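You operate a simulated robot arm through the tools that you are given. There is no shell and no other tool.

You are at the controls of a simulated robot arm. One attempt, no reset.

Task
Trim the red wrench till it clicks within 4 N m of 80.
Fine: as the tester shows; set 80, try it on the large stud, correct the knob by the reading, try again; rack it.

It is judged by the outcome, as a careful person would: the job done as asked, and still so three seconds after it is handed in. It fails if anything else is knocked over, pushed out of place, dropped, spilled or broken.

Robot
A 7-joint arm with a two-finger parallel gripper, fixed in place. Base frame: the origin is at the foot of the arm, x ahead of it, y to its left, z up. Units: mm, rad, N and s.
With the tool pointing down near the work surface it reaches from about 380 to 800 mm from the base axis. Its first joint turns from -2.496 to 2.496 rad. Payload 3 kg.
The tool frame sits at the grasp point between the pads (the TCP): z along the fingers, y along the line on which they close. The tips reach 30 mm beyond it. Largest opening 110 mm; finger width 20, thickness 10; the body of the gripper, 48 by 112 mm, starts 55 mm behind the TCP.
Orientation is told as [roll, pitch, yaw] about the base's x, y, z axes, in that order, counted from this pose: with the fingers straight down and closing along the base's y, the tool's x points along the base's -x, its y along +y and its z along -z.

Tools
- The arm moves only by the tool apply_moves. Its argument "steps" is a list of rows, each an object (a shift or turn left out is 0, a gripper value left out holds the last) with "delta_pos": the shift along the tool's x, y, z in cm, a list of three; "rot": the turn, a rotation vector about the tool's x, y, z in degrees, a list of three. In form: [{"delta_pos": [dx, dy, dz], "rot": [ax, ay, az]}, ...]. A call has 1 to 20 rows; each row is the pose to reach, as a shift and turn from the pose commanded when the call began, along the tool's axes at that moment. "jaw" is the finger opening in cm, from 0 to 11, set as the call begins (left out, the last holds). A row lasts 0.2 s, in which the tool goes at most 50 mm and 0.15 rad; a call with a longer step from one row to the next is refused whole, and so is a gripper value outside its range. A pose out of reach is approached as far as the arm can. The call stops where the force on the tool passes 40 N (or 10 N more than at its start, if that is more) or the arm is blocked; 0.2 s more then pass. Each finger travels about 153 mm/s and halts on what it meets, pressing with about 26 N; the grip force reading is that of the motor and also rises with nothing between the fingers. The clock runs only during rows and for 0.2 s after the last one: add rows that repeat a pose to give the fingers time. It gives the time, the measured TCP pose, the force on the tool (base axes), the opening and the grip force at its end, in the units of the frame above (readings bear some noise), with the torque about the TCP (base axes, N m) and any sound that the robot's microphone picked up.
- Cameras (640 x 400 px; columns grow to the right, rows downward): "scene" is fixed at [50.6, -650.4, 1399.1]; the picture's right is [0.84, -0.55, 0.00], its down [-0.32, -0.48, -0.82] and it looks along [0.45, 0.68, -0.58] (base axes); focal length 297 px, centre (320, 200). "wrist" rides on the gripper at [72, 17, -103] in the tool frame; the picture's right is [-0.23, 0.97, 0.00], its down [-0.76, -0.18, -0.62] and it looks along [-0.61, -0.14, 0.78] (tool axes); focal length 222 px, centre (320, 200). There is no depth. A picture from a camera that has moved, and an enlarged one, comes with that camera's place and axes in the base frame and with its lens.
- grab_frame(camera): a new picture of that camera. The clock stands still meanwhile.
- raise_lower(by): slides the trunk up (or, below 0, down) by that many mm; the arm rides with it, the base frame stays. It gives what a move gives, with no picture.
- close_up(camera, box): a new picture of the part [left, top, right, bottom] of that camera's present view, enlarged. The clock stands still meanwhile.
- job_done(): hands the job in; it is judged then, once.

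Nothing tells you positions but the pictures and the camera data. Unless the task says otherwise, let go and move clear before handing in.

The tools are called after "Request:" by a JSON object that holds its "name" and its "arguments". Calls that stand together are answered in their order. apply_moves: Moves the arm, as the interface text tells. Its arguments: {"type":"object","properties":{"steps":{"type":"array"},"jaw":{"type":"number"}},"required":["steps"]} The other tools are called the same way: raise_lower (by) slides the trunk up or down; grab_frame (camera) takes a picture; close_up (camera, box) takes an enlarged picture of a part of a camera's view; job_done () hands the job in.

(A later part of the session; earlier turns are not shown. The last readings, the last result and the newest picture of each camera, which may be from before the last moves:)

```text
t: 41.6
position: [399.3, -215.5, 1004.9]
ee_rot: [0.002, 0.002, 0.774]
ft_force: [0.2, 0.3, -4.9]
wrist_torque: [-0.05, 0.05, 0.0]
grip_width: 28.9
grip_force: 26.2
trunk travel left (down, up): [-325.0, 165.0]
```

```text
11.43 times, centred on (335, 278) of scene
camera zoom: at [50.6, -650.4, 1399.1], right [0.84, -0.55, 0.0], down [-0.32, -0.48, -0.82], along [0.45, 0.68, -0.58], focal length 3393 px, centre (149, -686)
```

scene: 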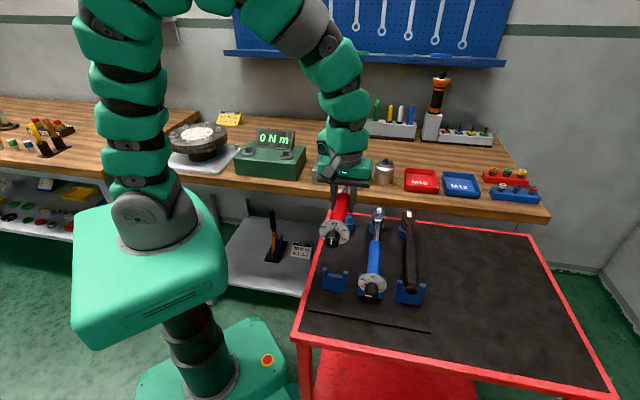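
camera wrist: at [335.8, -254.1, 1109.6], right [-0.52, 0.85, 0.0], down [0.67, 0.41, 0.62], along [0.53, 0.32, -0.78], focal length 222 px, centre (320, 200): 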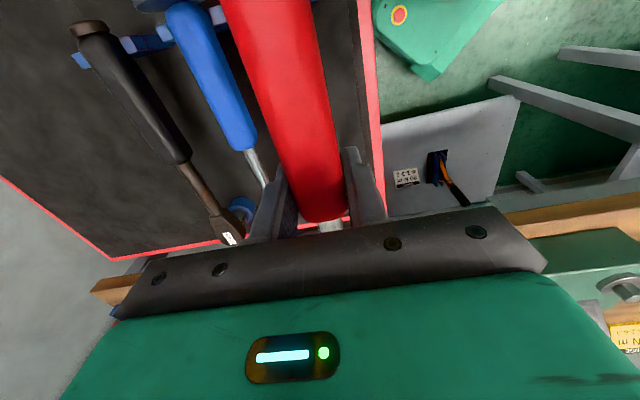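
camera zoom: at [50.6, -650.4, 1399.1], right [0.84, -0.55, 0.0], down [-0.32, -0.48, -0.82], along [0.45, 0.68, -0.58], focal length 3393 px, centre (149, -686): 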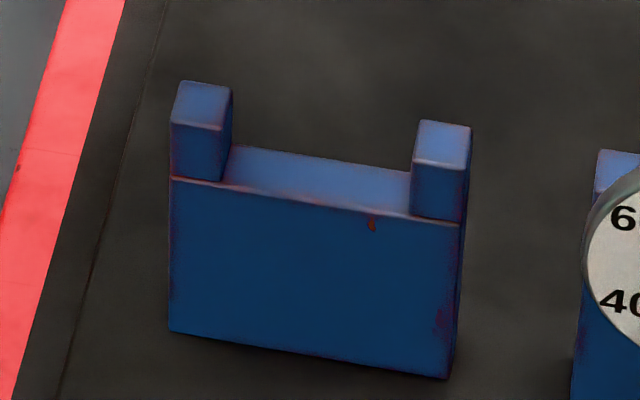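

The peg and cradle are visible and the wrench is held level (about 0.5 kg). I'll carry it over to the tester, turning it so the handle points about 75° clockwise off +x from the stud and the head comes in from the front.

Request:
{"name": "apply_moves", "arguments": {"steps": [{"delta_pos": [0, 0, -3.5]}, {"delta_pos": [0, 0, -7.5]}, {"delta_pos": [-2.2, 1.8, -7.5], "rot": [0, 0, -4]}, {"delta_pos": [-4.3, 3.6, -7.5], "rot": [0, 0, -8]}, {"delta_pos": [-6.5, 5.4, -7.5], "rot": [0, 0, -12.5]}, {"delta_pos": [-8.7, 7.2, -7.5], "rot": [0, 0, -17]}, {"delta_pos": [-10.8, 9.0, -7.5], "rot": [0, 0, -21.5]}, {"delta_pos": [-13.0, 10.7, -7.5], "rot": [0, 0, -26]}, {"delta_pos": [-15.2, 12.5, -7.5], "rot": [0, 0, -30.5]}, {"delta_pos": [-16.8, 14.7, -7.5], "rot": [0, 0, -35]}, {"delta_pos": [-18.5, 16.9, -7.5], "rot": [0, 0, -39.5]}, {"delta_pos": [-20.2, 19.0, -7.5], "rot": [0, 0, -44]}, {"delta_pos": [-21.8, 21.2, -7.5], "rot": [0, 0, -48]}, {"delta_pos": [-23.5, 23.4, -7.5], "rot": [0, 0, -52]}, {"delta_pos": [-25.2, 25.6, -7.5], "rot": [0, 0, -56.5]}, {"delta_pos": [-26.8, 27.75, -7.5], "rot": [0, 0, -60.7]}, {"delta_pos": [-26.8, 27.75, -7.5], "rot": [0, 0, -60.7]}]}}

Request:
{"name": "grab_frame", "arguments": {"camera": "scene"}}

Request:
{"name": "grab_frame", "arguments": {"camera": "wrist"}}

Request:
{"name": "close_up", "arguments": {"camera": "scene", "box": [220, 90, 340, 190]}}

```text
t: 45.2
position: [396.8, 168.8, 1082.3]
ee_rot: [0.001, 0.001, 1.836]
ft_force: [0.5, 0.0, -4.6]
wrist_torque: [-0.07, -0.01, -0.01]
grip_width: 28.9
grip_force: 26.5
trunk travel left (down, up): [-325.0, 165.0]
```

```text
taken
```

scene: 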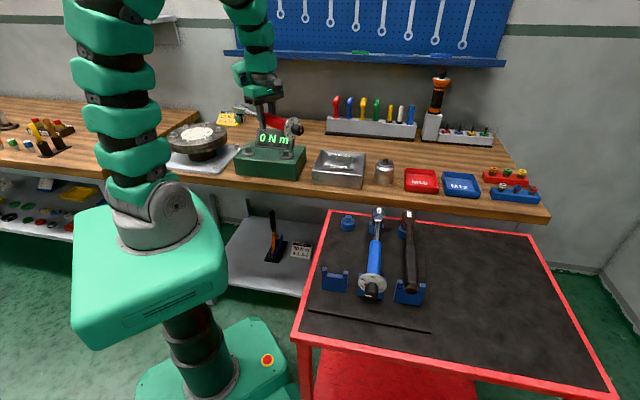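

```text
taken
camera wrist: at [399.3, 95.6, 1185.8], right [-1.0, -0.04, 0.0], down [-0.03, 0.78, 0.62], along [-0.02, 0.62, -0.78], focal length 222 px, centre (320, 200)
```

wrist: 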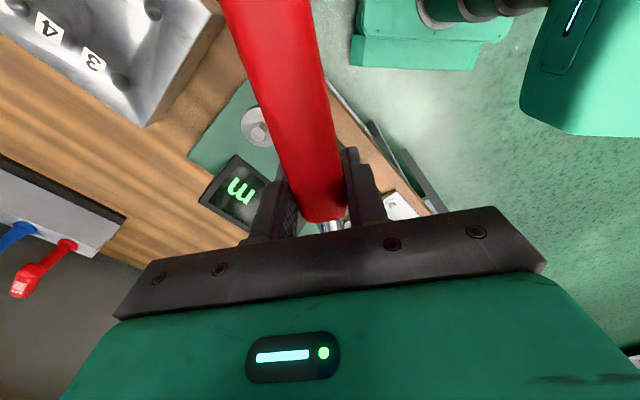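

```text
4.00 times, centred on (280, 140) of scene
camera zoom: at [50.6, -650.4, 1399.1], right [0.84, -0.55, 0.0], down [-0.32, -0.48, -0.82], along [0.45, 0.68, -0.58], focal length 1188 px, centre (480, 440)
```

zoom: 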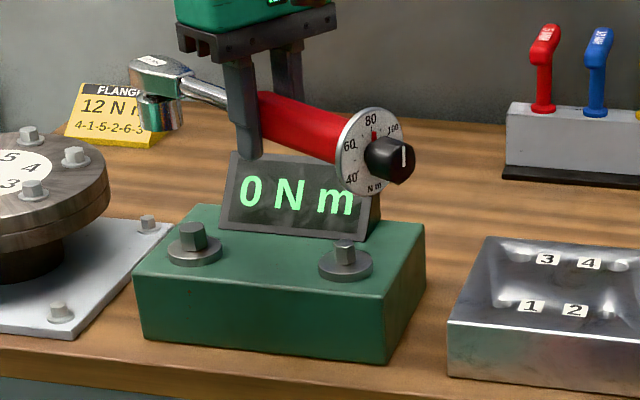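

The view of the wrench is clear, with the head and socket visible. I'll zoom in to locate the socket axis relative to the tool.

Request:
{"name": "close_up", "arguments": {"camera": "scene", "box": [246, 98, 286, 128]}}

Request:
{"name": "close_up", "arguments": {"camera": "scene", "box": [280, 110, 330, 145]}}

```text
13.33 times, centred on (266, 113) of scene
camera zoom: at [50.6, -650.4, 1399.1], right [0.84, -0.55, 0.0], down [-0.32, -0.48, -0.82], along [0.45, 0.68, -0.58], focal length 3959 px, centre (1040, 1360)
```

zoom: 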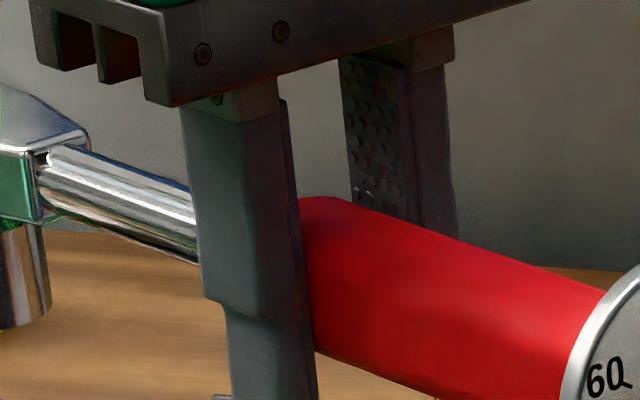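

```text
11.43 times, centred on (305, 128) of scene
camera zoom: at [50.6, -650.4, 1399.1], right [0.84, -0.55, 0.0], down [-0.32, -0.48, -0.82], along [0.45, 0.68, -0.58], focal length 3393 px, centre (491, 1029)
```

zoom: 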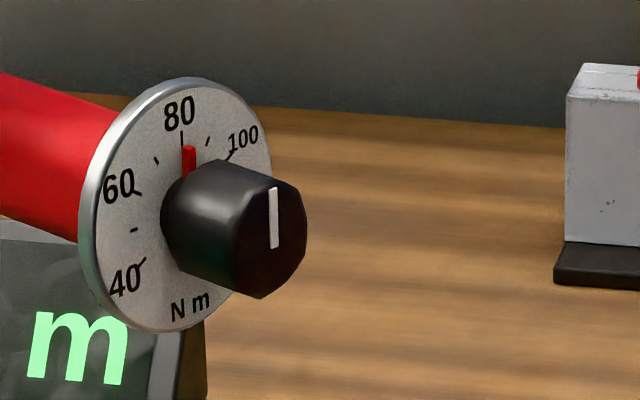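

Request:
{"name": "close_up", "arguments": {"camera": "scene", "box": [236, 98, 276, 128]}}

Request:
{"name": "close_up", "arguments": {"camera": "scene", "box": [226, 98, 266, 128]}}

```text
13.33 times, centred on (256, 113) of scene
camera zoom: at [50.6, -650.4, 1399.1], right [0.84, -0.55, 0.0], down [-0.32, -0.48, -0.82], along [0.45, 0.68, -0.58], focal length 3959 px, centre (1173, 1360)
```

zoom: 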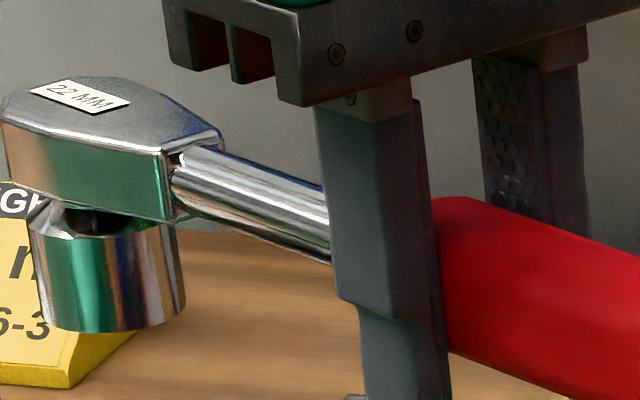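

```text
13.33 times, centred on (246, 113) of scene
camera zoom: at [50.6, -650.4, 1399.1], right [0.84, -0.55, 0.0], down [-0.32, -0.48, -0.82], along [0.45, 0.68, -0.58], focal length 3959 px, centre (1307, 1360)
```

zoom: 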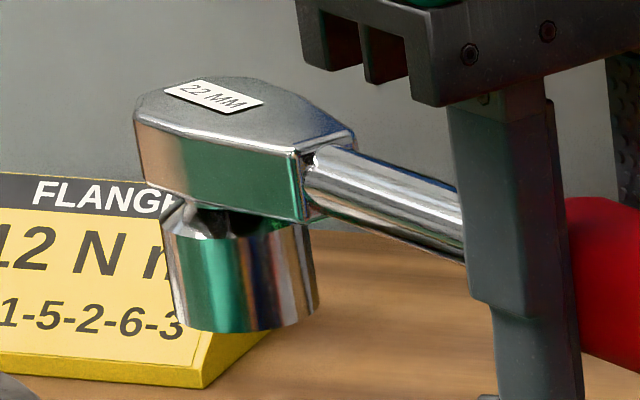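

The socket axis sits under the label, about 145 mm ahead of the tool, with the socket bottom about 44 mm below the wrench axis. I'll move so the socket is directly above the large stud and lower to about 8 mm above it, then check.

Request:
{"name": "apply_moves", "arguments": {"steps": [{"delta_pos": [0.9, -0.1, 0]}, {"delta_pos": [1.72, -0.18, 1]}, {"delta_pos": [1.72, -0.18, 3]}, {"delta_pos": [1.72, -0.18, 5]}, {"delta_pos": [1.72, -0.18, 7]}, {"delta_pos": [1.72, -0.18, 8]}, {"delta_pos": [1.72, -0.18, 8]}]}}

Request:
{"name": "close_up", "arguments": {"camera": "scene", "box": [236, 122, 276, 158]}}

Request:
{"name": "grab_frame", "arguments": {"camera": "wrist"}}

```text
t: 46.8
position: [400.7, 152.7, 1000.6]
ee_rot: [0.0, 0.001, 1.835]
ft_force: [-0.2, 0.2, -6.2]
wrist_torque: [-0.07, -0.01, -0.03]
grip_width: 28.9
grip_force: 26.1
trunk travel left (down, up): [-325.0, 165.0]
```

```text
11.11 times, centred on (256, 140) of scene
camera zoom: at [50.6, -650.4, 1399.1], right [0.84, -0.55, 0.0], down [-0.32, -0.48, -0.82], along [0.45, 0.68, -0.58], focal length 3299 px, centre (1031, 867)
```

zoom: 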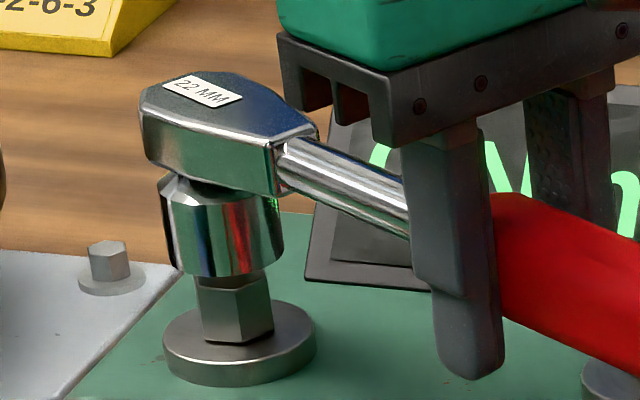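

```text
taken
camera wrist: at [405.3, 78.8, 1104.2], right [-1.0, -0.03, 0.0], down [-0.03, 0.78, 0.62], along [-0.02, 0.62, -0.78], focal length 222 px, centre (320, 200)
```

wrist: 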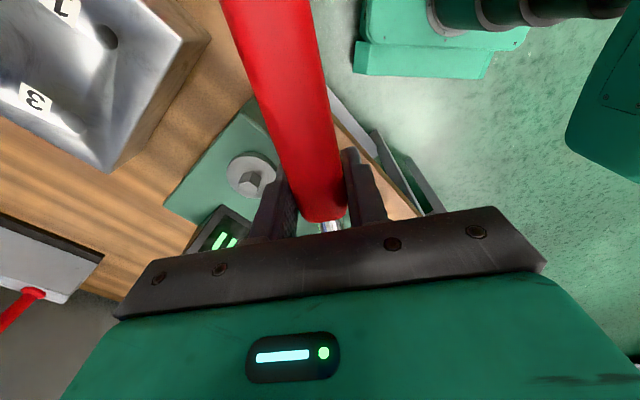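

Request:
{"name": "close_up", "arguments": {"camera": "scene", "box": [238, 134, 274, 158]}}

Request:
{"name": "close_up", "arguments": {"camera": "wrist", "box": [180, 100, 420, 250]}}

```text
16.00 times, centred on (256, 146) of scene
camera zoom: at [50.6, -650.4, 1399.1], right [0.84, -0.55, 0.0], down [-0.32, -0.48, -0.82], along [0.45, 0.68, -0.58], focal length 4750 px, centre (1344, 1064)
```

zoom: 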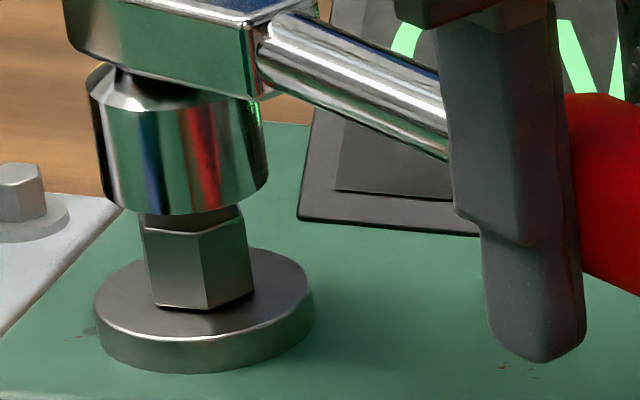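

```text
2.67 times, centred on (300, 175) of wrist
camera zoom: at [405.3, 78.8, 1104.2], right [-1.0, -0.03, 0.0], down [-0.03, 0.78, 0.62], along [-0.02, 0.62, -0.78], focal length 592 px, centre (373, 267)
```

zoom: 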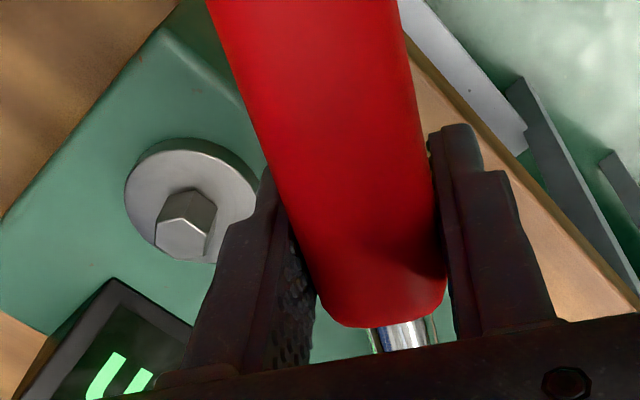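

In the picture the socket lines up with the stud to within about 1 mm. I'll lower gently in small steps and watch the force.

Request:
{"name": "apply_moves", "arguments": {"steps": [{"delta_pos": [0, 0, 0.2]}, {"delta_pos": [0, 0, 0.4]}, {"delta_pos": [0, 0, 0.6]}, {"delta_pos": [0, 0, 0.8]}, {"delta_pos": [0, 0, 0.9]}, {"delta_pos": [0, 0, 1.0]}]}}

Request:
{"name": "close_up", "arguments": {"camera": "scene", "box": [238, 134, 274, 158]}}

```text
t: 48.2
position: [401.3, 152.7, 991.2]
ee_rot: [0.0, -0.001, 1.834]
ft_force: [0.2, 0.2, -5.9]
wrist_torque: [-0.08, 0.01, 0.03]
grip_width: 28.7
grip_force: 26.0
trunk travel left (down, up): [-325.0, 165.0]
```

```text
16.00 times, centred on (256, 146) of scene
camera zoom: at [50.6, -650.4, 1399.1], right [0.84, -0.55, 0.0], down [-0.32, -0.48, -0.82], along [0.45, 0.68, -0.58], focal length 4750 px, centre (1344, 1064)
```

zoom: 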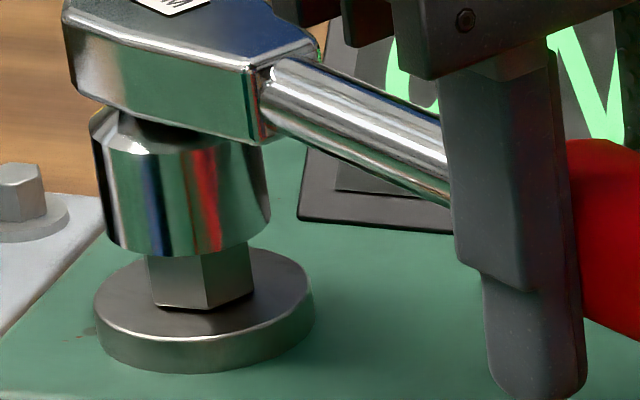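

No contact force yet, and the socket appears to be sliding over the hex. I'll continue down.

Request:
{"name": "apply_moves", "arguments": {"steps": [{"delta_pos": [0, 0, 0.2]}, {"delta_pos": [0, 0, 0.4]}, {"delta_pos": [0, 0, 0.6]}, {"delta_pos": [0, 0, 0.8]}, {"delta_pos": [0, 0, 1.0]}, {"delta_pos": [0, 0, 1.1]}, {"delta_pos": [0, 0, 1.2]}]}}

Request:
{"name": "close_up", "arguments": {"camera": "scene", "box": [238, 134, 274, 158]}}

```text
t: 49.8
position: [402.3, 152.5, 978.0]
ee_rot: [0.001, 0.0, 1.834]
ft_force: [-0.3, 1.1, -5.5]
wrist_torque: [-0.05, -0.03, -0.01]
grip_width: 28.8
grip_force: 25.9
trunk travel left (down, up): [-325.0, 165.0]
```

```text
16.00 times, centred on (256, 146) of scene
camera zoom: at [50.6, -650.4, 1399.1], right [0.84, -0.55, 0.0], down [-0.32, -0.48, -0.82], along [0.45, 0.68, -0.58], focal length 4750 px, centre (1344, 1064)
```

zoom: 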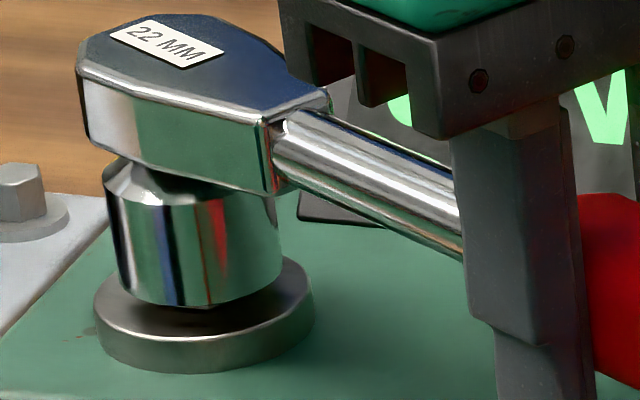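

The wrench slid down over the hex without resistance. I'll seat it the last 2 mm, then begin turning clockwise about the stud in small steps while watching the force and the display.

Request:
{"name": "apply_moves", "arguments": {"steps": [{"delta_pos": [0, 0, 0.1]}, {"delta_pos": [0, 0, 0.2]}, {"delta_pos": [0, 0, 0.25]}]}}

Request:
{"name": "apply_moves", "arguments": {"steps": [{"delta_pos": [0, 0.127, 0], "rot": [0, 0, 0.5]}, {"delta_pos": [-0.002, 0.253, 0], "rot": [0, 0, 1]}, {"delta_pos": [-0.005, 0.38, 0], "rot": [0, 0, 1.5]}, {"delta_pos": [-0.009, 0.506, 0], "rot": [0, 0, 2]}, {"delta_pos": [-0.014, 0.632, 0], "rot": [0, 0, 2.5]}, {"delta_pos": [-0.02, 0.759, 0], "rot": [0, 0, 3]}]}}

Request:
{"name": "close_up", "arguments": {"camera": "scene", "box": [230, 115, 320, 175]}}

```text
t: 50.6
position: [401.1, 152.4, 976.6]
ee_rot: [0.003, 0.0, 1.835]
ft_force: [1.5, 2.3, -5.1]
wrist_torque: [0.11, -0.04, -0.12]
grip_width: 29.0
grip_force: 26.5
trunk travel left (down, up): [-325.0, 165.0]
```

```text
t: 52.0
position: [395.5, 152.1, 977.0]
ee_rot: [-0.001, 0.0, 1.781]
ft_force: [0.2, 5.4, -6.2]
wrist_torque: [0.06, -0.05, 0.33]
grip_width: 28.9
grip_force: 26.3
trunk travel left (down, up): [-325.0, 165.0]
```

```text
6.67 times, centred on (275, 145) of scene
camera zoom: at [50.6, -650.4, 1399.1], right [0.84, -0.55, 0.0], down [-0.32, -0.48, -0.82], along [0.45, 0.68, -0.58], focal length 1979 px, centre (620, 567)
```

zoom: 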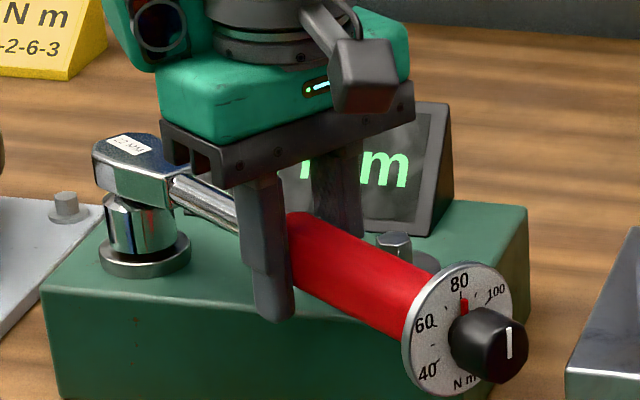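

Request:
{"name": "apply_moves", "arguments": {"steps": [{"delta_pos": [0, 0.127, 0], "rot": [0, 0, 0.5]}, {"delta_pos": [-0.002, 0.253, 0], "rot": [0, 0, 1]}, {"delta_pos": [-0.005, 0.38, 0], "rot": [0, 0, 1.5]}, {"delta_pos": [-0.009, 0.506, 0], "rot": [0, 0, 2]}, {"delta_pos": [-0.014, 0.632, 0], "rot": [0, 0, 2.5]}, {"delta_pos": [-0.02, 0.759, 0], "rot": [0, 0, 3]}]}}

Request:
{"name": "close_up", "arguments": {"camera": "scene", "box": [230, 115, 320, 175]}}

Request:
{"name": "grab_frame", "arguments": {"camera": "wrist"}}

```text
t: 53.4
position: [387.3, 149.7, 976.4]
ee_rot: [0.0, -0.001, 1.728]
ft_force: [-0.4, 0.1, -5.1]
wrist_torque: [-0.05, -0.02, 1.03]
grip_width: 29.1
grip_force: 26.0
trunk travel left (down, up): [-325.0, 165.0]
```

```text
6.67 times, centred on (275, 145) of scene
camera zoom: at [50.6, -650.4, 1399.1], right [0.84, -0.55, 0.0], down [-0.32, -0.48, -0.82], along [0.45, 0.68, -0.58], focal length 1979 px, centre (620, 567)
```

zoom: 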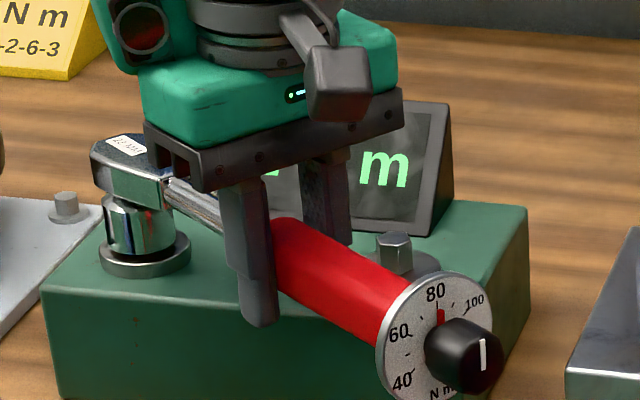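

```text
taken
camera wrist: at [382.9, 76.4, 1080.4], right [-1.0, 0.07, 0.0], down [0.06, 0.78, 0.62], along [0.04, 0.62, -0.78], focal length 222 px, centre (320, 200)
```

wrist: 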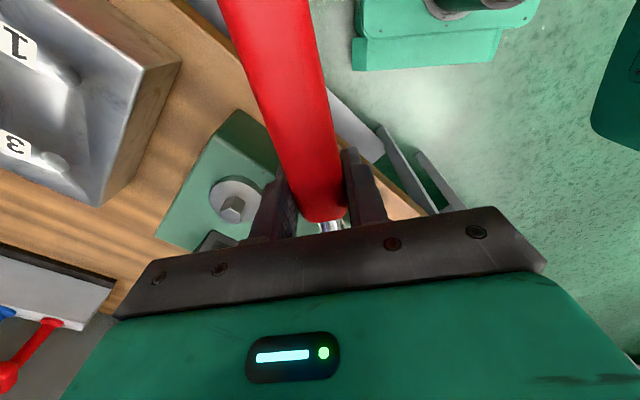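

The torque about the stud is building (about 1 N m at the wrist) with little side force. I'll keep turning clockwise in small steps and listen for the click.

Request:
{"name": "apply_moves", "arguments": {"steps": [{"delta_pos": [0, 0.127, 0], "rot": [0, 0, 0.5]}, {"delta_pos": [-0.002, 0.253, 0], "rot": [0, 0, 1]}, {"delta_pos": [-0.005, 0.38, 0], "rot": [0, 0, 1.5]}, {"delta_pos": [-0.009, 0.506, 0], "rot": [0, 0, 2]}, {"delta_pos": [-0.014, 0.632, 0], "rot": [0, 0, 2.5]}, {"delta_pos": [-0.02, 0.759, 0], "rot": [0, 0, 3]}]}}

Request:
{"name": "close_up", "arguments": {"camera": "scene", "box": [230, 115, 320, 175]}}

```text
t: 54.8
position: [380.7, 149.3, 976.7]
ee_rot: [0.0, 0.001, 1.677]
ft_force: [4.2, 4.1, -5.6]
wrist_torque: [0.04, -0.16, 0.79]
grip_width: 29.2
grip_force: 26.2
trunk travel left (down, up): [-325.0, 165.0]
```

```text
6.67 times, centred on (275, 145) of scene
camera zoom: at [50.6, -650.4, 1399.1], right [0.84, -0.55, 0.0], down [-0.32, -0.48, -0.82], along [0.45, 0.68, -0.58], focal length 1979 px, centre (620, 567)
```

zoom: 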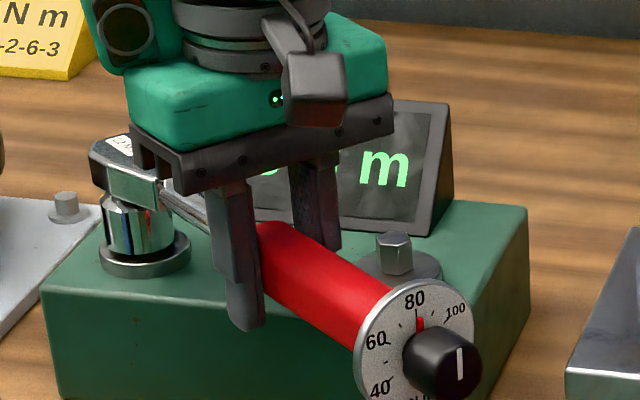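

Request:
{"name": "close_up", "arguments": {"camera": "scene", "box": [256, 126, 300, 152]}}

Request:
{"name": "close_up", "arguments": {"camera": "wrist", "box": [140, 90, 360, 250]}}

```text
14.55 times, centred on (278, 139) of scene
camera zoom: at [50.6, -650.4, 1399.1], right [0.84, -0.55, 0.0], down [-0.32, -0.48, -0.82], along [0.45, 0.68, -0.58], focal length 4318 px, centre (931, 1087)
```

zoom: 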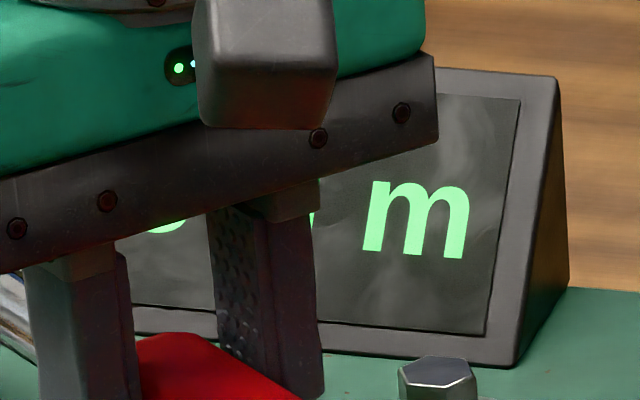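

```text
2.50 times, centred on (250, 170) of wrist
camera zoom: at [372.4, 75.8, 1080.5], right [-0.99, 0.12, 0.0], down [0.1, 0.78, 0.62], along [0.08, 0.62, -0.78], focal length 555 px, centre (495, 275)
```

zoom: 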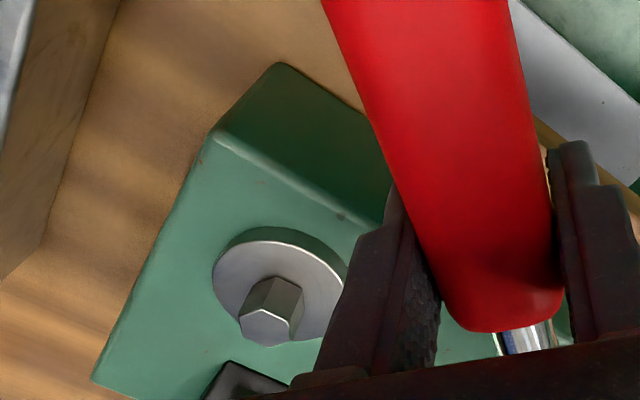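

Request:
{"name": "close_up", "arguments": {"camera": "scene", "box": [258, 132, 286, 150]}}

```text
16.00 times, centred on (272, 141) of scene
camera zoom: at [50.6, -650.4, 1399.1], right [0.84, -0.55, 0.0], down [-0.32, -0.48, -0.82], along [0.45, 0.68, -0.58], focal length 4750 px, centre (1088, 1144)
```

zoom: 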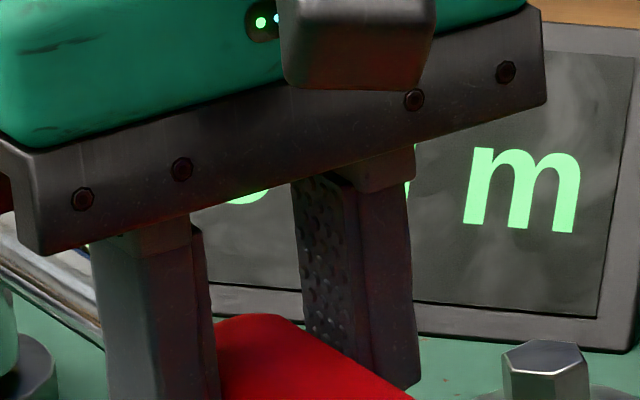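

The display now shows a two-digit number (about 15, judging from torque), so the wrist torque is about one tenth of the reading, and it rises about 1.6 per degree. Reaching 80 would take about 50° of turn, so I need a better start angle. I'll unwind slowly and see whether the head ratchets backward.

Request:
{"name": "apply_moves", "arguments": {"steps": [{"delta_pos": [-0.005, -0.38, 0], "rot": [0, 0, -1.5]}, {"delta_pos": [-0.02, -0.759, 0], "rot": [0, 0, -3]}, {"delta_pos": [-0.045, -1.138, 0], "rot": [0, 0, -4.5]}, {"delta_pos": [-0.079, -1.516, 0], "rot": [0, 0, -6]}, {"delta_pos": [-0.124, -1.893, 0], "rot": [0, 0, -7.5]}, {"delta_pos": [-0.179, -2.268, 0], "rot": [0, 0, -9]}]}}

Request:
{"name": "apply_moves", "arguments": {"steps": [{"delta_pos": [-0.001, -0.19, 0], "rot": [0, 0, -0.75]}, {"delta_pos": [-0.005, -0.38, 0], "rot": [0, 0, -1.5]}, {"delta_pos": [-0.011, -0.569, 0], "rot": [0, 0, -2.25]}, {"delta_pos": [-0.02, -0.759, 0], "rot": [0, 0, -3]}]}}

Request:
{"name": "close_up", "arguments": {"camera": "scene", "box": [230, 115, 320, 175]}}

```text
t: 56.2
position: [402.9, 153.3, 975.6]
ee_rot: [0.001, -0.001, 1.836]
ft_force: [0.3, 0.3, -5.1]
wrist_torque: [-0.06, 0.02, 0.01]
grip_width: 28.8
grip_force: 26.4
trunk travel left (down, up): [-325.0, 165.0]
```

```text
t: 57.2
position: [408.8, 155.8, 977.2]
ee_rot: [-0.002, 0.0, 1.887]
ft_force: [0.3, -0.4, -4.7]
wrist_torque: [-0.08, -0.01, 0.0]
grip_width: 29.1
grip_force: 25.5
trunk travel left (down, up): [-325.0, 165.0]
```

```text
6.67 times, centred on (275, 145) of scene
camera zoom: at [50.6, -650.4, 1399.1], right [0.84, -0.55, 0.0], down [-0.32, -0.48, -0.82], along [0.45, 0.68, -0.58], focal length 1979 px, centre (620, 567)
```

zoom: 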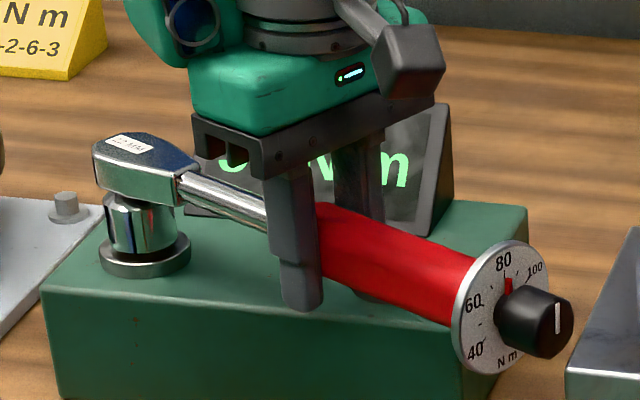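

Turning back is free, so the head ratchets. I can start from further counter-clockwise and push through about 50° with closed fingers near the handle end, where the force stays under 40 N. First I'll ratchet back to about -66° and check that the wrench sits safely on the stud by itself.

Request:
{"name": "apply_moves", "arguments": {"steps": [{"delta_pos": [-0.005, -0.38, 0], "rot": [0, 0, -1.5]}, {"delta_pos": [-0.02, -0.759, 0], "rot": [0, 0, -3]}, {"delta_pos": [-0.045, -1.138, 0], "rot": [0, 0, -4.5]}, {"delta_pos": [-0.079, -1.516, 0], "rot": [0, 0, -6]}]}}

Request:
{"name": "apply_moves", "arguments": {"steps": [{"delta_pos": [0, 0, 0]}, {"delta_pos": [0, 0, 0]}, {"delta_pos": [0, 0, 0]}], "jaw": 4.2}}

Request:
{"name": "close_up", "arguments": {"camera": "scene", "box": [230, 115, 320, 175]}}

Request:
{"name": "grab_frame", "arguments": {"camera": "wrist"}}

```text
t: 58.2
position: [424.6, 160.4, 977.6]
ee_rot: [0.001, 0.0, 1.991]
ft_force: [1.0, 2.1, -6.5]
wrist_torque: [-0.12, -0.05, -0.08]
grip_width: 28.8
grip_force: 25.8
trunk travel left (down, up): [-325.0, 165.0]
```

```text
t: 59.0
position: [424.0, 161.6, 978.8]
ee_rot: [0.0, 0.0, 1.991]
ft_force: [-1.9, -0.3, 1.1]
wrist_torque: [-0.05, 0.07, 0.0]
grip_width: 43.0
grip_force: 1.0
trunk travel left (down, up): [-325.0, 165.0]
```

```text
6.67 times, centred on (275, 145) of scene
camera zoom: at [50.6, -650.4, 1399.1], right [0.84, -0.55, 0.0], down [-0.32, -0.48, -0.82], along [0.45, 0.68, -0.58], focal length 1979 px, centre (620, 567)
```

zoom: 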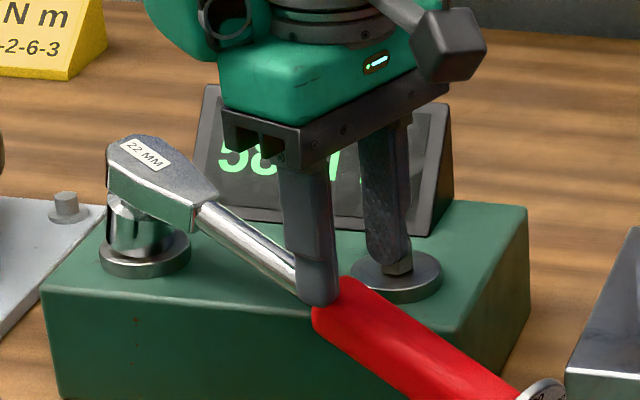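

```text
taken
camera wrist: at [438.9, 87.3, 1081.1], right [-0.98, -0.19, 0.0], down [-0.15, 0.77, 0.62], along [-0.12, 0.61, -0.78], focal length 222 px, centre (320, 200)
```

wrist: 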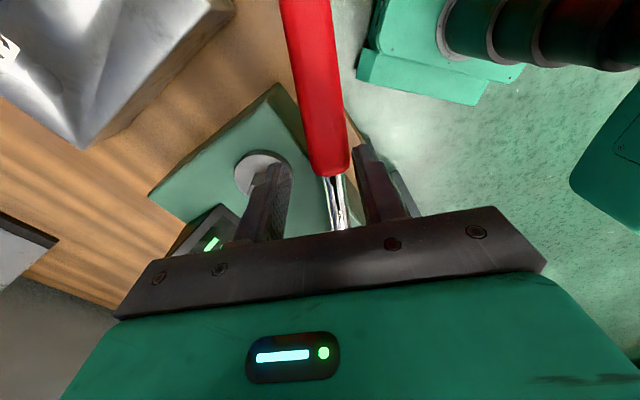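

Letting go made the handle droop onto the tester's front edge, but the wrench is still hanging on the stud. The display seems to read "58". I'll look closely before re-gripping.

Request:
{"name": "close_up", "arguments": {"camera": "scene", "box": [240, 120, 300, 160]}}

Request:
{"name": "close_up", "arguments": {"camera": "wrist", "box": [220, 80, 420, 240]}}

Request:
{"name": "close_up", "arguments": {"camera": "scene", "box": [260, 140, 330, 195]}}

```text
10.00 times, centred on (270, 140) of scene
camera zoom: at [50.6, -650.4, 1399.1], right [0.84, -0.55, 0.0], down [-0.32, -0.48, -0.82], along [0.45, 0.68, -0.58], focal length 2969 px, centre (820, 800)
```

zoom: 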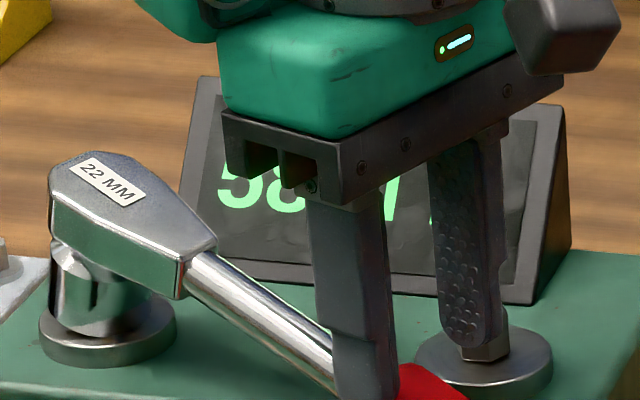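

```text
2.50 times, centred on (320, 160) of wrist
camera zoom: at [438.9, 87.3, 1081.1], right [-0.98, -0.19, 0.0], down [-0.15, 0.77, 0.62], along [-0.12, 0.61, -0.78], focal length 555 px, centre (320, 300)
```

zoom: 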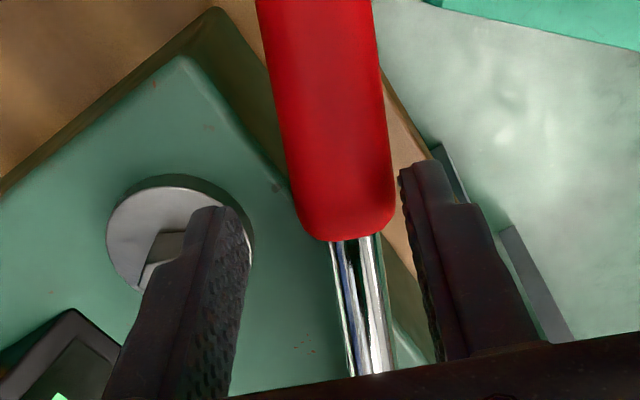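

```text
7.27 times, centred on (295, 168) of scene
camera zoom: at [50.6, -650.4, 1399.1], right [0.84, -0.55, 0.0], down [-0.32, -0.48, -0.82], along [0.45, 0.68, -0.58], focal length 2159 px, centre (502, 436)
```

zoom: 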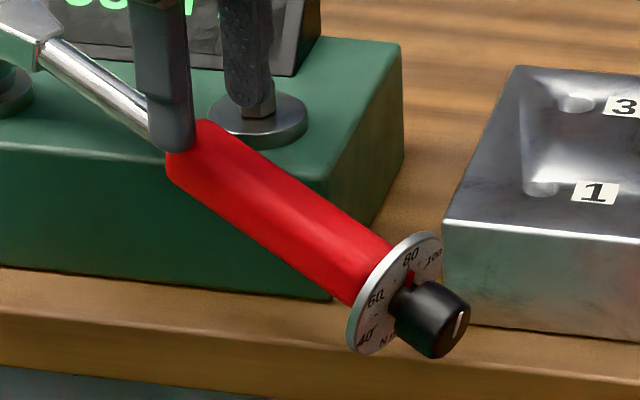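

The tester held a reading of 58, so the scale is about 40 to 1 and only about 2 N m real torque (about 12°) is needed for 80, which a gripped turn can manage. I'll re-grip the drooping wrench on its chrome shaft just ahead of the handle with the tool pitched 18° to match, then level it.

Request:
{"name": "apply_moves", "arguments": {"steps": [{"delta_pos": [-0.5, 0.34, 0], "rot": [0, -6, 0.5]}, {"delta_pos": [-1.1, 0.34, 0.2], "rot": [0, -12, 1.0]}, {"delta_pos": [-1.61, 0.34, 0.5], "rot": [0, -18, 1.6]}, {"delta_pos": [-1.61, 0.34, 0.9], "rot": [0, -18, 1.6]}, {"delta_pos": [-1.61, 0.34, 1.2], "rot": [0, -18, 1.6]}], "jaw": 3.6}}

Request:
{"name": "close_up", "arguments": {"camera": "scene", "box": [240, 120, 300, 165]}}

Request:
{"name": "close_up", "arguments": {"camera": "wrist", "box": [220, 90, 420, 250]}}

```text
t: 60.2
position: [413.8, 174.2, 965.3]
ee_rot: [0.005, -0.313, 1.96]
ft_force: [-0.7, -0.4, -0.3]
wrist_torque: [-0.02, -0.03, -0.02]
grip_width: 35.8
grip_force: 0.0
trunk travel left (down, up): [-325.0, 165.0]
```

```text
8.89 times, centred on (270, 142) of scene
camera zoom: at [50.6, -650.4, 1399.1], right [0.84, -0.55, 0.0], down [-0.32, -0.48, -0.82], along [0.45, 0.68, -0.58], focal length 2639 px, centre (764, 711)
```

zoom: 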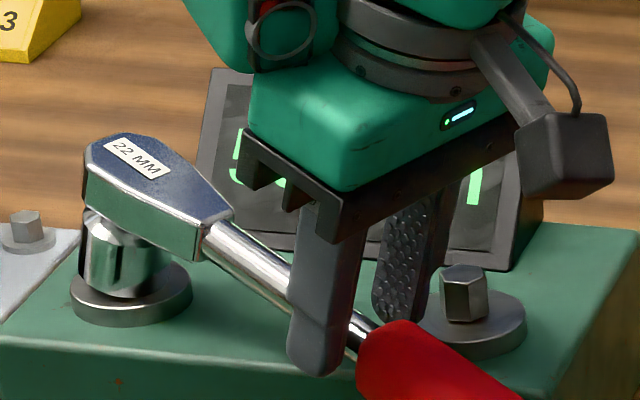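

```text
2.50 times, centred on (320, 170) of wrist
camera zoom: at [438.3, 74.8, 1041.3], right [-0.98, -0.17, 0.08], down [-0.04, 0.56, 0.83], along [-0.19, 0.81, -0.56], focal length 555 px, centre (320, 275)
```

zoom: 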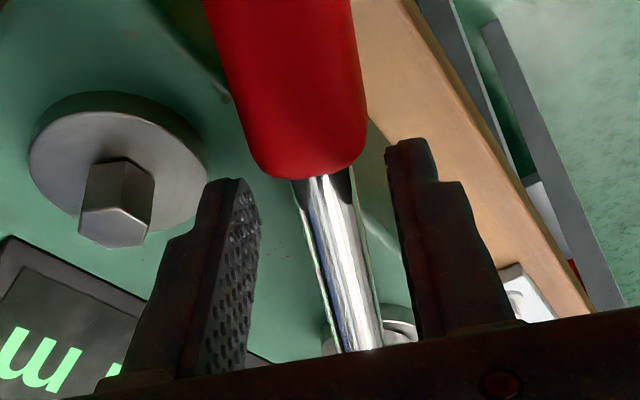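

Request:
{"name": "apply_moves", "arguments": {"steps": [{"delta_pos": [-0.5, 0.15, 0]}, {"delta_pos": [-0.95, 0.15, 0.2]}, {"delta_pos": [-0.95, 0.15, 0.5]}, {"delta_pos": [-0.95, 0.15, 0.8]}, {"delta_pos": [-0.95, 0.15, 0.8]}], "jaw": 3.6}}

Request:
{"name": "close_up", "arguments": {"camera": "wrist", "box": [220, 90, 420, 250]}}

Request:
{"name": "close_up", "arguments": {"camera": "scene", "box": [240, 125, 300, 165]}}

```text
t: 61.4
position: [408.1, 183.9, 961.2]
ee_rot: [0.005, -0.314, 1.962]
ft_force: [-1.5, 0.6, 0.8]
wrist_torque: [-0.02, 0.0, 0.01]
grip_width: 36.1
grip_force: 0.0
trunk travel left (down, up): [-325.0, 165.0]
```

```text
2.50 times, centred on (320, 170) of wrist
camera zoom: at [432.2, 84.7, 1036.8], right [-0.98, -0.17, 0.07], down [-0.04, 0.56, 0.83], along [-0.19, 0.81, -0.56], focal length 555 px, centre (320, 275)
```

zoom: 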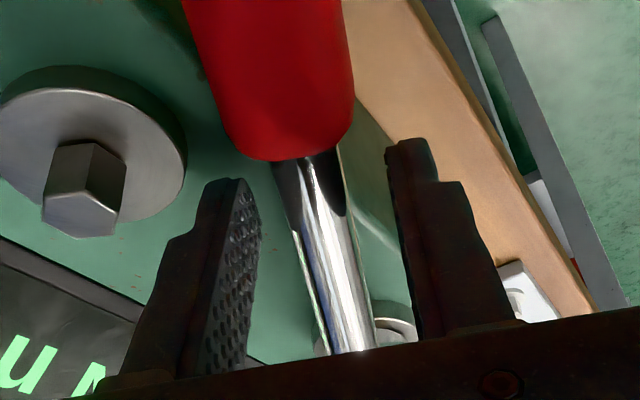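

```text
10.00 times, centred on (270, 145) of scene
camera zoom: at [50.6, -650.4, 1399.1], right [0.84, -0.55, 0.0], down [-0.32, -0.48, -0.82], along [0.45, 0.68, -0.58], focal length 2969 px, centre (820, 750)
```

zoom: 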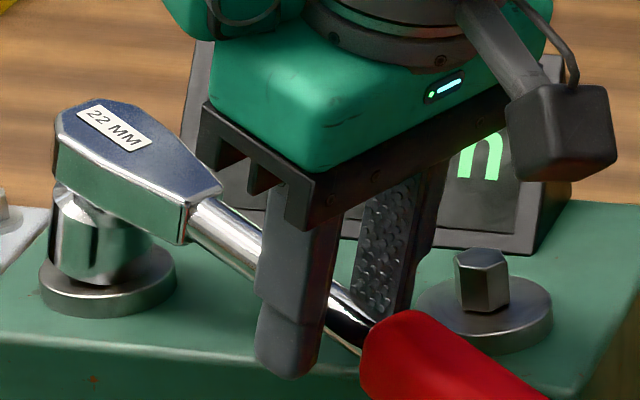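

The pads now straddle only the chrome shaft, well centred. Closing on it.

Request:
{"name": "apply_moves", "arguments": {"steps": [{"delta_pos": [0, 0, 0]}, {"delta_pos": [0, 0, 0]}, {"delta_pos": [0, 0, 0]}, {"delta_pos": [0, 0, 0]}], "jaw": 0.5}}

Request:
{"name": "close_up", "arguments": {"camera": "scene", "box": [240, 125, 300, 165]}}

```text
t: 62.4
position: [408.5, 183.8, 960.3]
ee_rot: [0.005, -0.314, 1.961]
ft_force: [3.3, 2.8, 0.8]
wrist_torque: [0.16, 0.09, -0.52]
grip_width: 17.0
grip_force: 25.4
trunk travel left (down, up): [-325.0, 165.0]
```

```text
10.00 times, centred on (270, 145) of scene
camera zoom: at [50.6, -650.4, 1399.1], right [0.84, -0.55, 0.0], down [-0.32, -0.48, -0.82], along [0.45, 0.68, -0.58], focal length 2969 px, centre (820, 750)
```

zoom: 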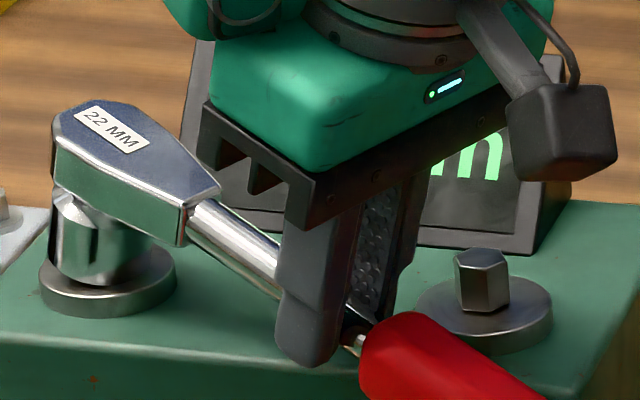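

The shaft is gripped (17 mm). Now I'll pitch the wrench up about the stud until it's level.

Request:
{"name": "apply_moves", "arguments": {"steps": [{"delta_pos": [-0.35, 0, -0.53], "rot": [0, 3, 0]}, {"delta_pos": [-0.72, 0, -1.04], "rot": [0, 6, 0]}, {"delta_pos": [-1.12, 0, -1.53], "rot": [0, 9, 0]}, {"delta_pos": [-1.54, 0, -2.0], "rot": [0, 12, 0]}, {"delta_pos": [-1.98, 0, -2.45], "rot": [0, 15, 0]}, {"delta_pos": [-2.46, 0, -2.87], "rot": [0, 18, 0]}]}}

Request:
{"name": "close_up", "arguments": {"camera": "scene", "box": [235, 110, 325, 170]}}

Request:
{"name": "grab_frame", "arguments": {"camera": "wrist"}}

```text
t: 63.8
position: [402.1, 196.3, 994.7]
ee_rot: [0.005, 0.0, 1.964]
ft_force: [6.9, -7.2, -6.7]
wrist_torque: [-0.39, -0.23, 0.06]
grip_width: 16.6
grip_force: 26.2
trunk travel left (down, up): [-325.0, 165.0]
```

```text
6.67 times, centred on (280, 140) of scene
camera zoom: at [50.6, -650.4, 1399.1], right [0.84, -0.55, 0.0], down [-0.32, -0.48, -0.82], along [0.45, 0.68, -0.58], focal length 1979 px, centre (587, 600)
```

zoom: 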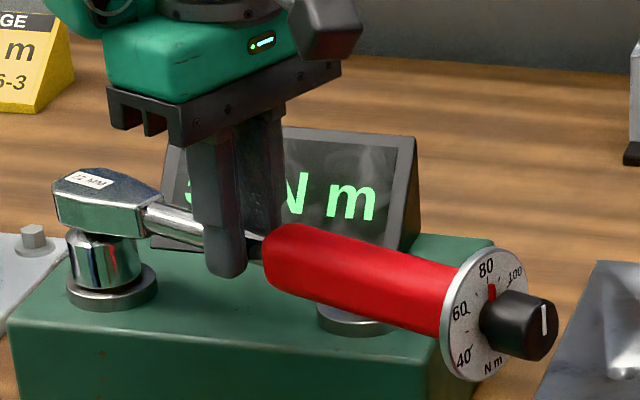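

```text
taken
camera wrist: at [416.5, 124.4, 1098.8], right [-0.99, -0.16, 0.0], down [-0.12, 0.77, 0.62], along [-0.1, 0.61, -0.78], focal length 222 px, centre (320, 200)
```

wrist: 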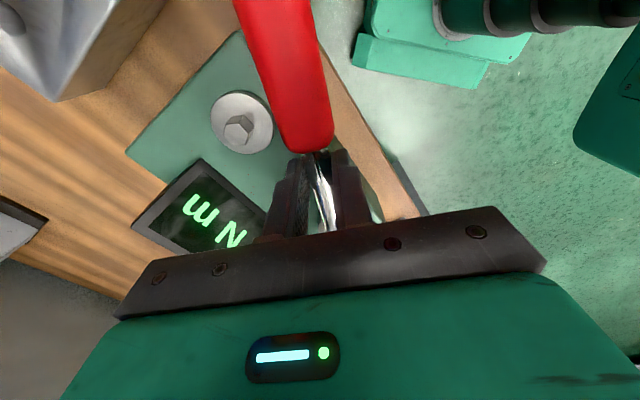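

The wrench is level again and held at the shaft. I'll relieve the slight push and turn clockwise about the stud in small steps, listening for the click.

Request:
{"name": "apply_moves", "arguments": {"steps": [{"delta_pos": [0.1, 0, 0]}, {"delta_pos": [0.1, 0.18, 0], "rot": [0, 0, 1]}, {"delta_pos": [0.094, 0.362, 0], "rot": [0, 0, 2]}, {"delta_pos": [0.086, 0.542, 0], "rot": [0, 0, 3]}, {"delta_pos": [0.075, 0.723, 0], "rot": [0, 0, 4]}, {"delta_pos": [0.06, 0.903, 0], "rot": [0, 0, 5]}, {"delta_pos": [0.043, 1.083, 0], "rot": [0, 0, 6]}]}}

Request:
{"name": "close_up", "arguments": {"camera": "scene", "box": [235, 110, 325, 170]}}

Request:
{"name": "close_up", "arguments": {"camera": "wrist", "box": [120, 90, 380, 260]}}

```text
t: 65.4
position: [393.5, 193.8, 995.7]
ee_rot: [0.004, 0.001, 1.859]
ft_force: [4.9, 3.0, -5.7]
wrist_torque: [0.19, -0.21, 0.6]
grip_width: 17.3
grip_force: 25.8
trunk travel left (down, up): [-325.0, 165.0]
```

```text
6.67 times, centred on (280, 140) of scene
camera zoom: at [50.6, -650.4, 1399.1], right [0.84, -0.55, 0.0], down [-0.32, -0.48, -0.82], along [0.45, 0.68, -0.58], focal length 1979 px, centre (587, 600)
```

zoom: 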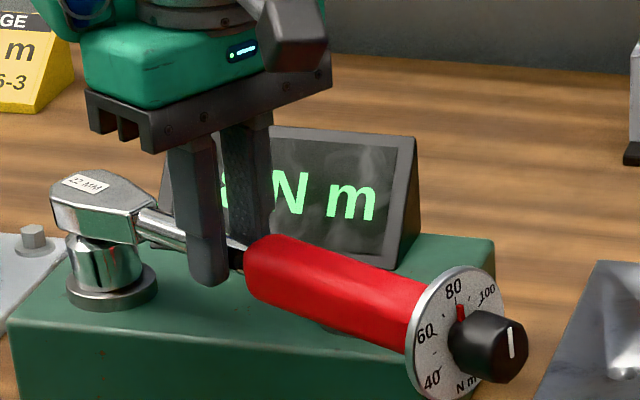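

```text
2.35 times, centred on (250, 175) of wrist
camera zoom: at [398.9, 119.4, 1098.7], right [-1.0, -0.06, 0.0], down [-0.04, 0.78, 0.62], along [-0.04, 0.62, -0.78], focal length 523 px, centre (485, 259)
```

zoom: 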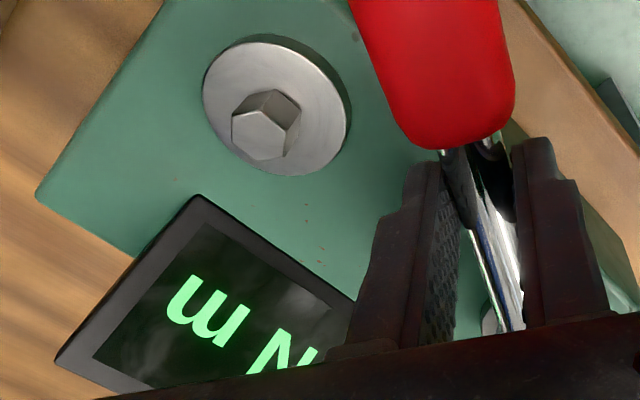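

Request:
{"name": "apply_moves", "arguments": {"steps": [{"delta_pos": [0, 0.09, 0], "rot": [0, 0, 0.5]}, {"delta_pos": [-0.002, 0.181, 0], "rot": [0, 0, 1]}, {"delta_pos": [-0.004, 0.271, 0], "rot": [0, 0, 1.5]}, {"delta_pos": [-0.006, 0.362, 0], "rot": [0, 0, 2]}, {"delta_pos": [-0.01, 0.452, 0], "rot": [0, 0, 2.5]}, {"delta_pos": [-0.014, 0.542, 0], "rot": [0, 0, 3]}]}}

Request:
{"name": "close_up", "arguments": {"camera": "scene", "box": [235, 110, 325, 170]}}

```text
t: 66.8
position: [388.8, 192.5, 995.6]
ee_rot: [0.005, 0.0, 1.806]
ft_force: [5.8, -0.5, -5.4]
wrist_torque: [0.07, -0.17, 0.51]
grip_width: 17.8
grip_force: 26.2
trunk travel left (down, up): [-325.0, 165.0]
```

```text
6.67 times, centred on (280, 140) of scene
camera zoom: at [50.6, -650.4, 1399.1], right [0.84, -0.55, 0.0], down [-0.32, -0.48, -0.82], along [0.45, 0.68, -0.58], focal length 1979 px, centre (587, 600)
```

zoom: 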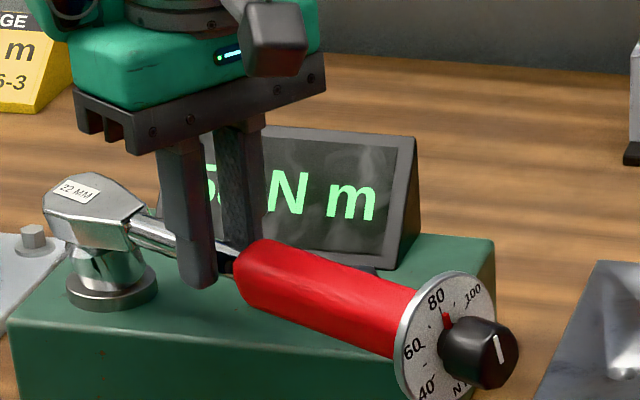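

The wrench is rolling in the thin-shaft grip (the head is tipping), so this grip can't carry the torque. I'll unwind back to zero before it slips further.

Request:
{"name": "apply_moves", "arguments": {"steps": [{"delta_pos": [-0.002, -0.181, 0], "rot": [0, 0, -1]}, {"delta_pos": [-0.006, -0.362, 0], "rot": [0, 0, -2]}, {"delta_pos": [-0.014, -0.542, 0], "rot": [0, 0, -3]}, {"delta_pos": [-0.025, -0.723, 0], "rot": [0, 0, -4]}, {"delta_pos": [-0.039, -0.903, 0], "rot": [0, 0, -5]}, {"delta_pos": [-0.057, -1.083, 0], "rot": [0, 0, -6]}, {"delta_pos": [-0.077, -1.263, 0], "rot": [0, 0, -7]}, {"delta_pos": [-0.1, -1.442, 0], "rot": [0, 0, -8]}, {"delta_pos": [-0.128, -1.62, 0], "rot": [0, 0, -9]}]}}

Request:
{"name": "close_up", "arguments": {"camera": "scene", "box": [235, 110, 325, 170]}}

Request:
{"name": "grab_frame", "arguments": {"camera": "wrist"}}

```text
t: 68.8
position: [402.7, 197.6, 995.1]
ee_rot: [0.006, 0.0, 1.963]
ft_force: [-3.7, -1.0, -7.2]
wrist_torque: [-0.11, 0.15, 0.43]
grip_width: 16.9
grip_force: 26.1
trunk travel left (down, up): [-325.0, 165.0]
```

```text
6.67 times, centred on (280, 140) of scene
camera zoom: at [50.6, -650.4, 1399.1], right [0.84, -0.55, 0.0], down [-0.32, -0.48, -0.82], along [0.45, 0.68, -0.58], focal length 1979 px, centre (587, 600)
```

zoom: 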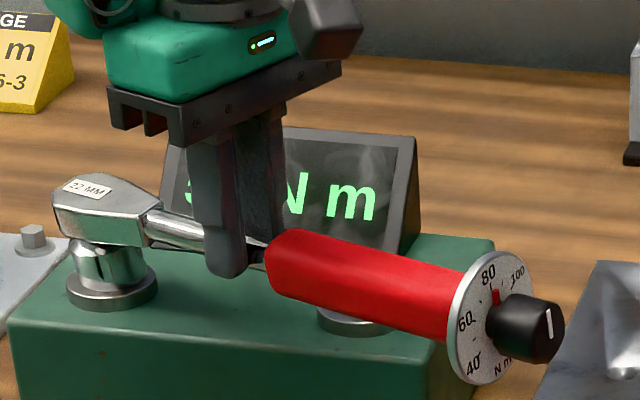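

```text
taken
camera wrist: at [416.6, 124.1, 1098.9], right [-0.99, -0.16, 0.0], down [-0.13, 0.77, 0.62], along [-0.1, 0.61, -0.78], focal length 222 px, centre (320, 200)
```

wrist: 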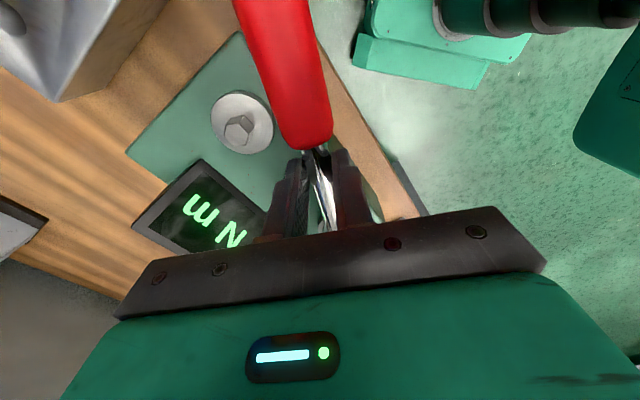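

It recovered to nearly level. I'll lift the wrench off the stud, take it back to the rack, and re-grip it properly on the handle for the torque test.

Request:
{"name": "apply_moves", "arguments": {"steps": [{"delta_pos": [0, 0, -0.4]}, {"delta_pos": [0, 0, -0.8]}, {"delta_pos": [0, 0, -1.4]}, {"delta_pos": [0, 0, -2.0]}, {"delta_pos": [0, 0, -2.8]}, {"delta_pos": [0, 0, -3.6]}]}}

Request:
{"name": "close_up", "arguments": {"camera": "scene", "box": [235, 100, 325, 165]}}

```text
t: 70.2
position: [403.1, 195.7, 1031.7]
ee_rot: [0.005, 0.0, 1.963]
ft_force: [0.1, -0.1, -5.6]
wrist_torque: [0.15, 0.03, 0.0]
grip_width: 16.8
grip_force: 25.7
trunk travel left (down, up): [-325.0, 165.0]
```

```text
6.15 times, centred on (280, 132) of scene
camera zoom: at [50.6, -650.4, 1399.1], right [0.84, -0.55, 0.0], down [-0.32, -0.48, -0.82], along [0.45, 0.68, -0.58], focal length 1827 px, centre (566, 615)
```

zoom: 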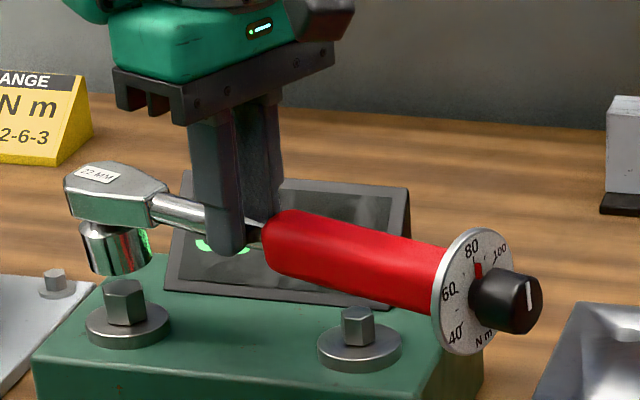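

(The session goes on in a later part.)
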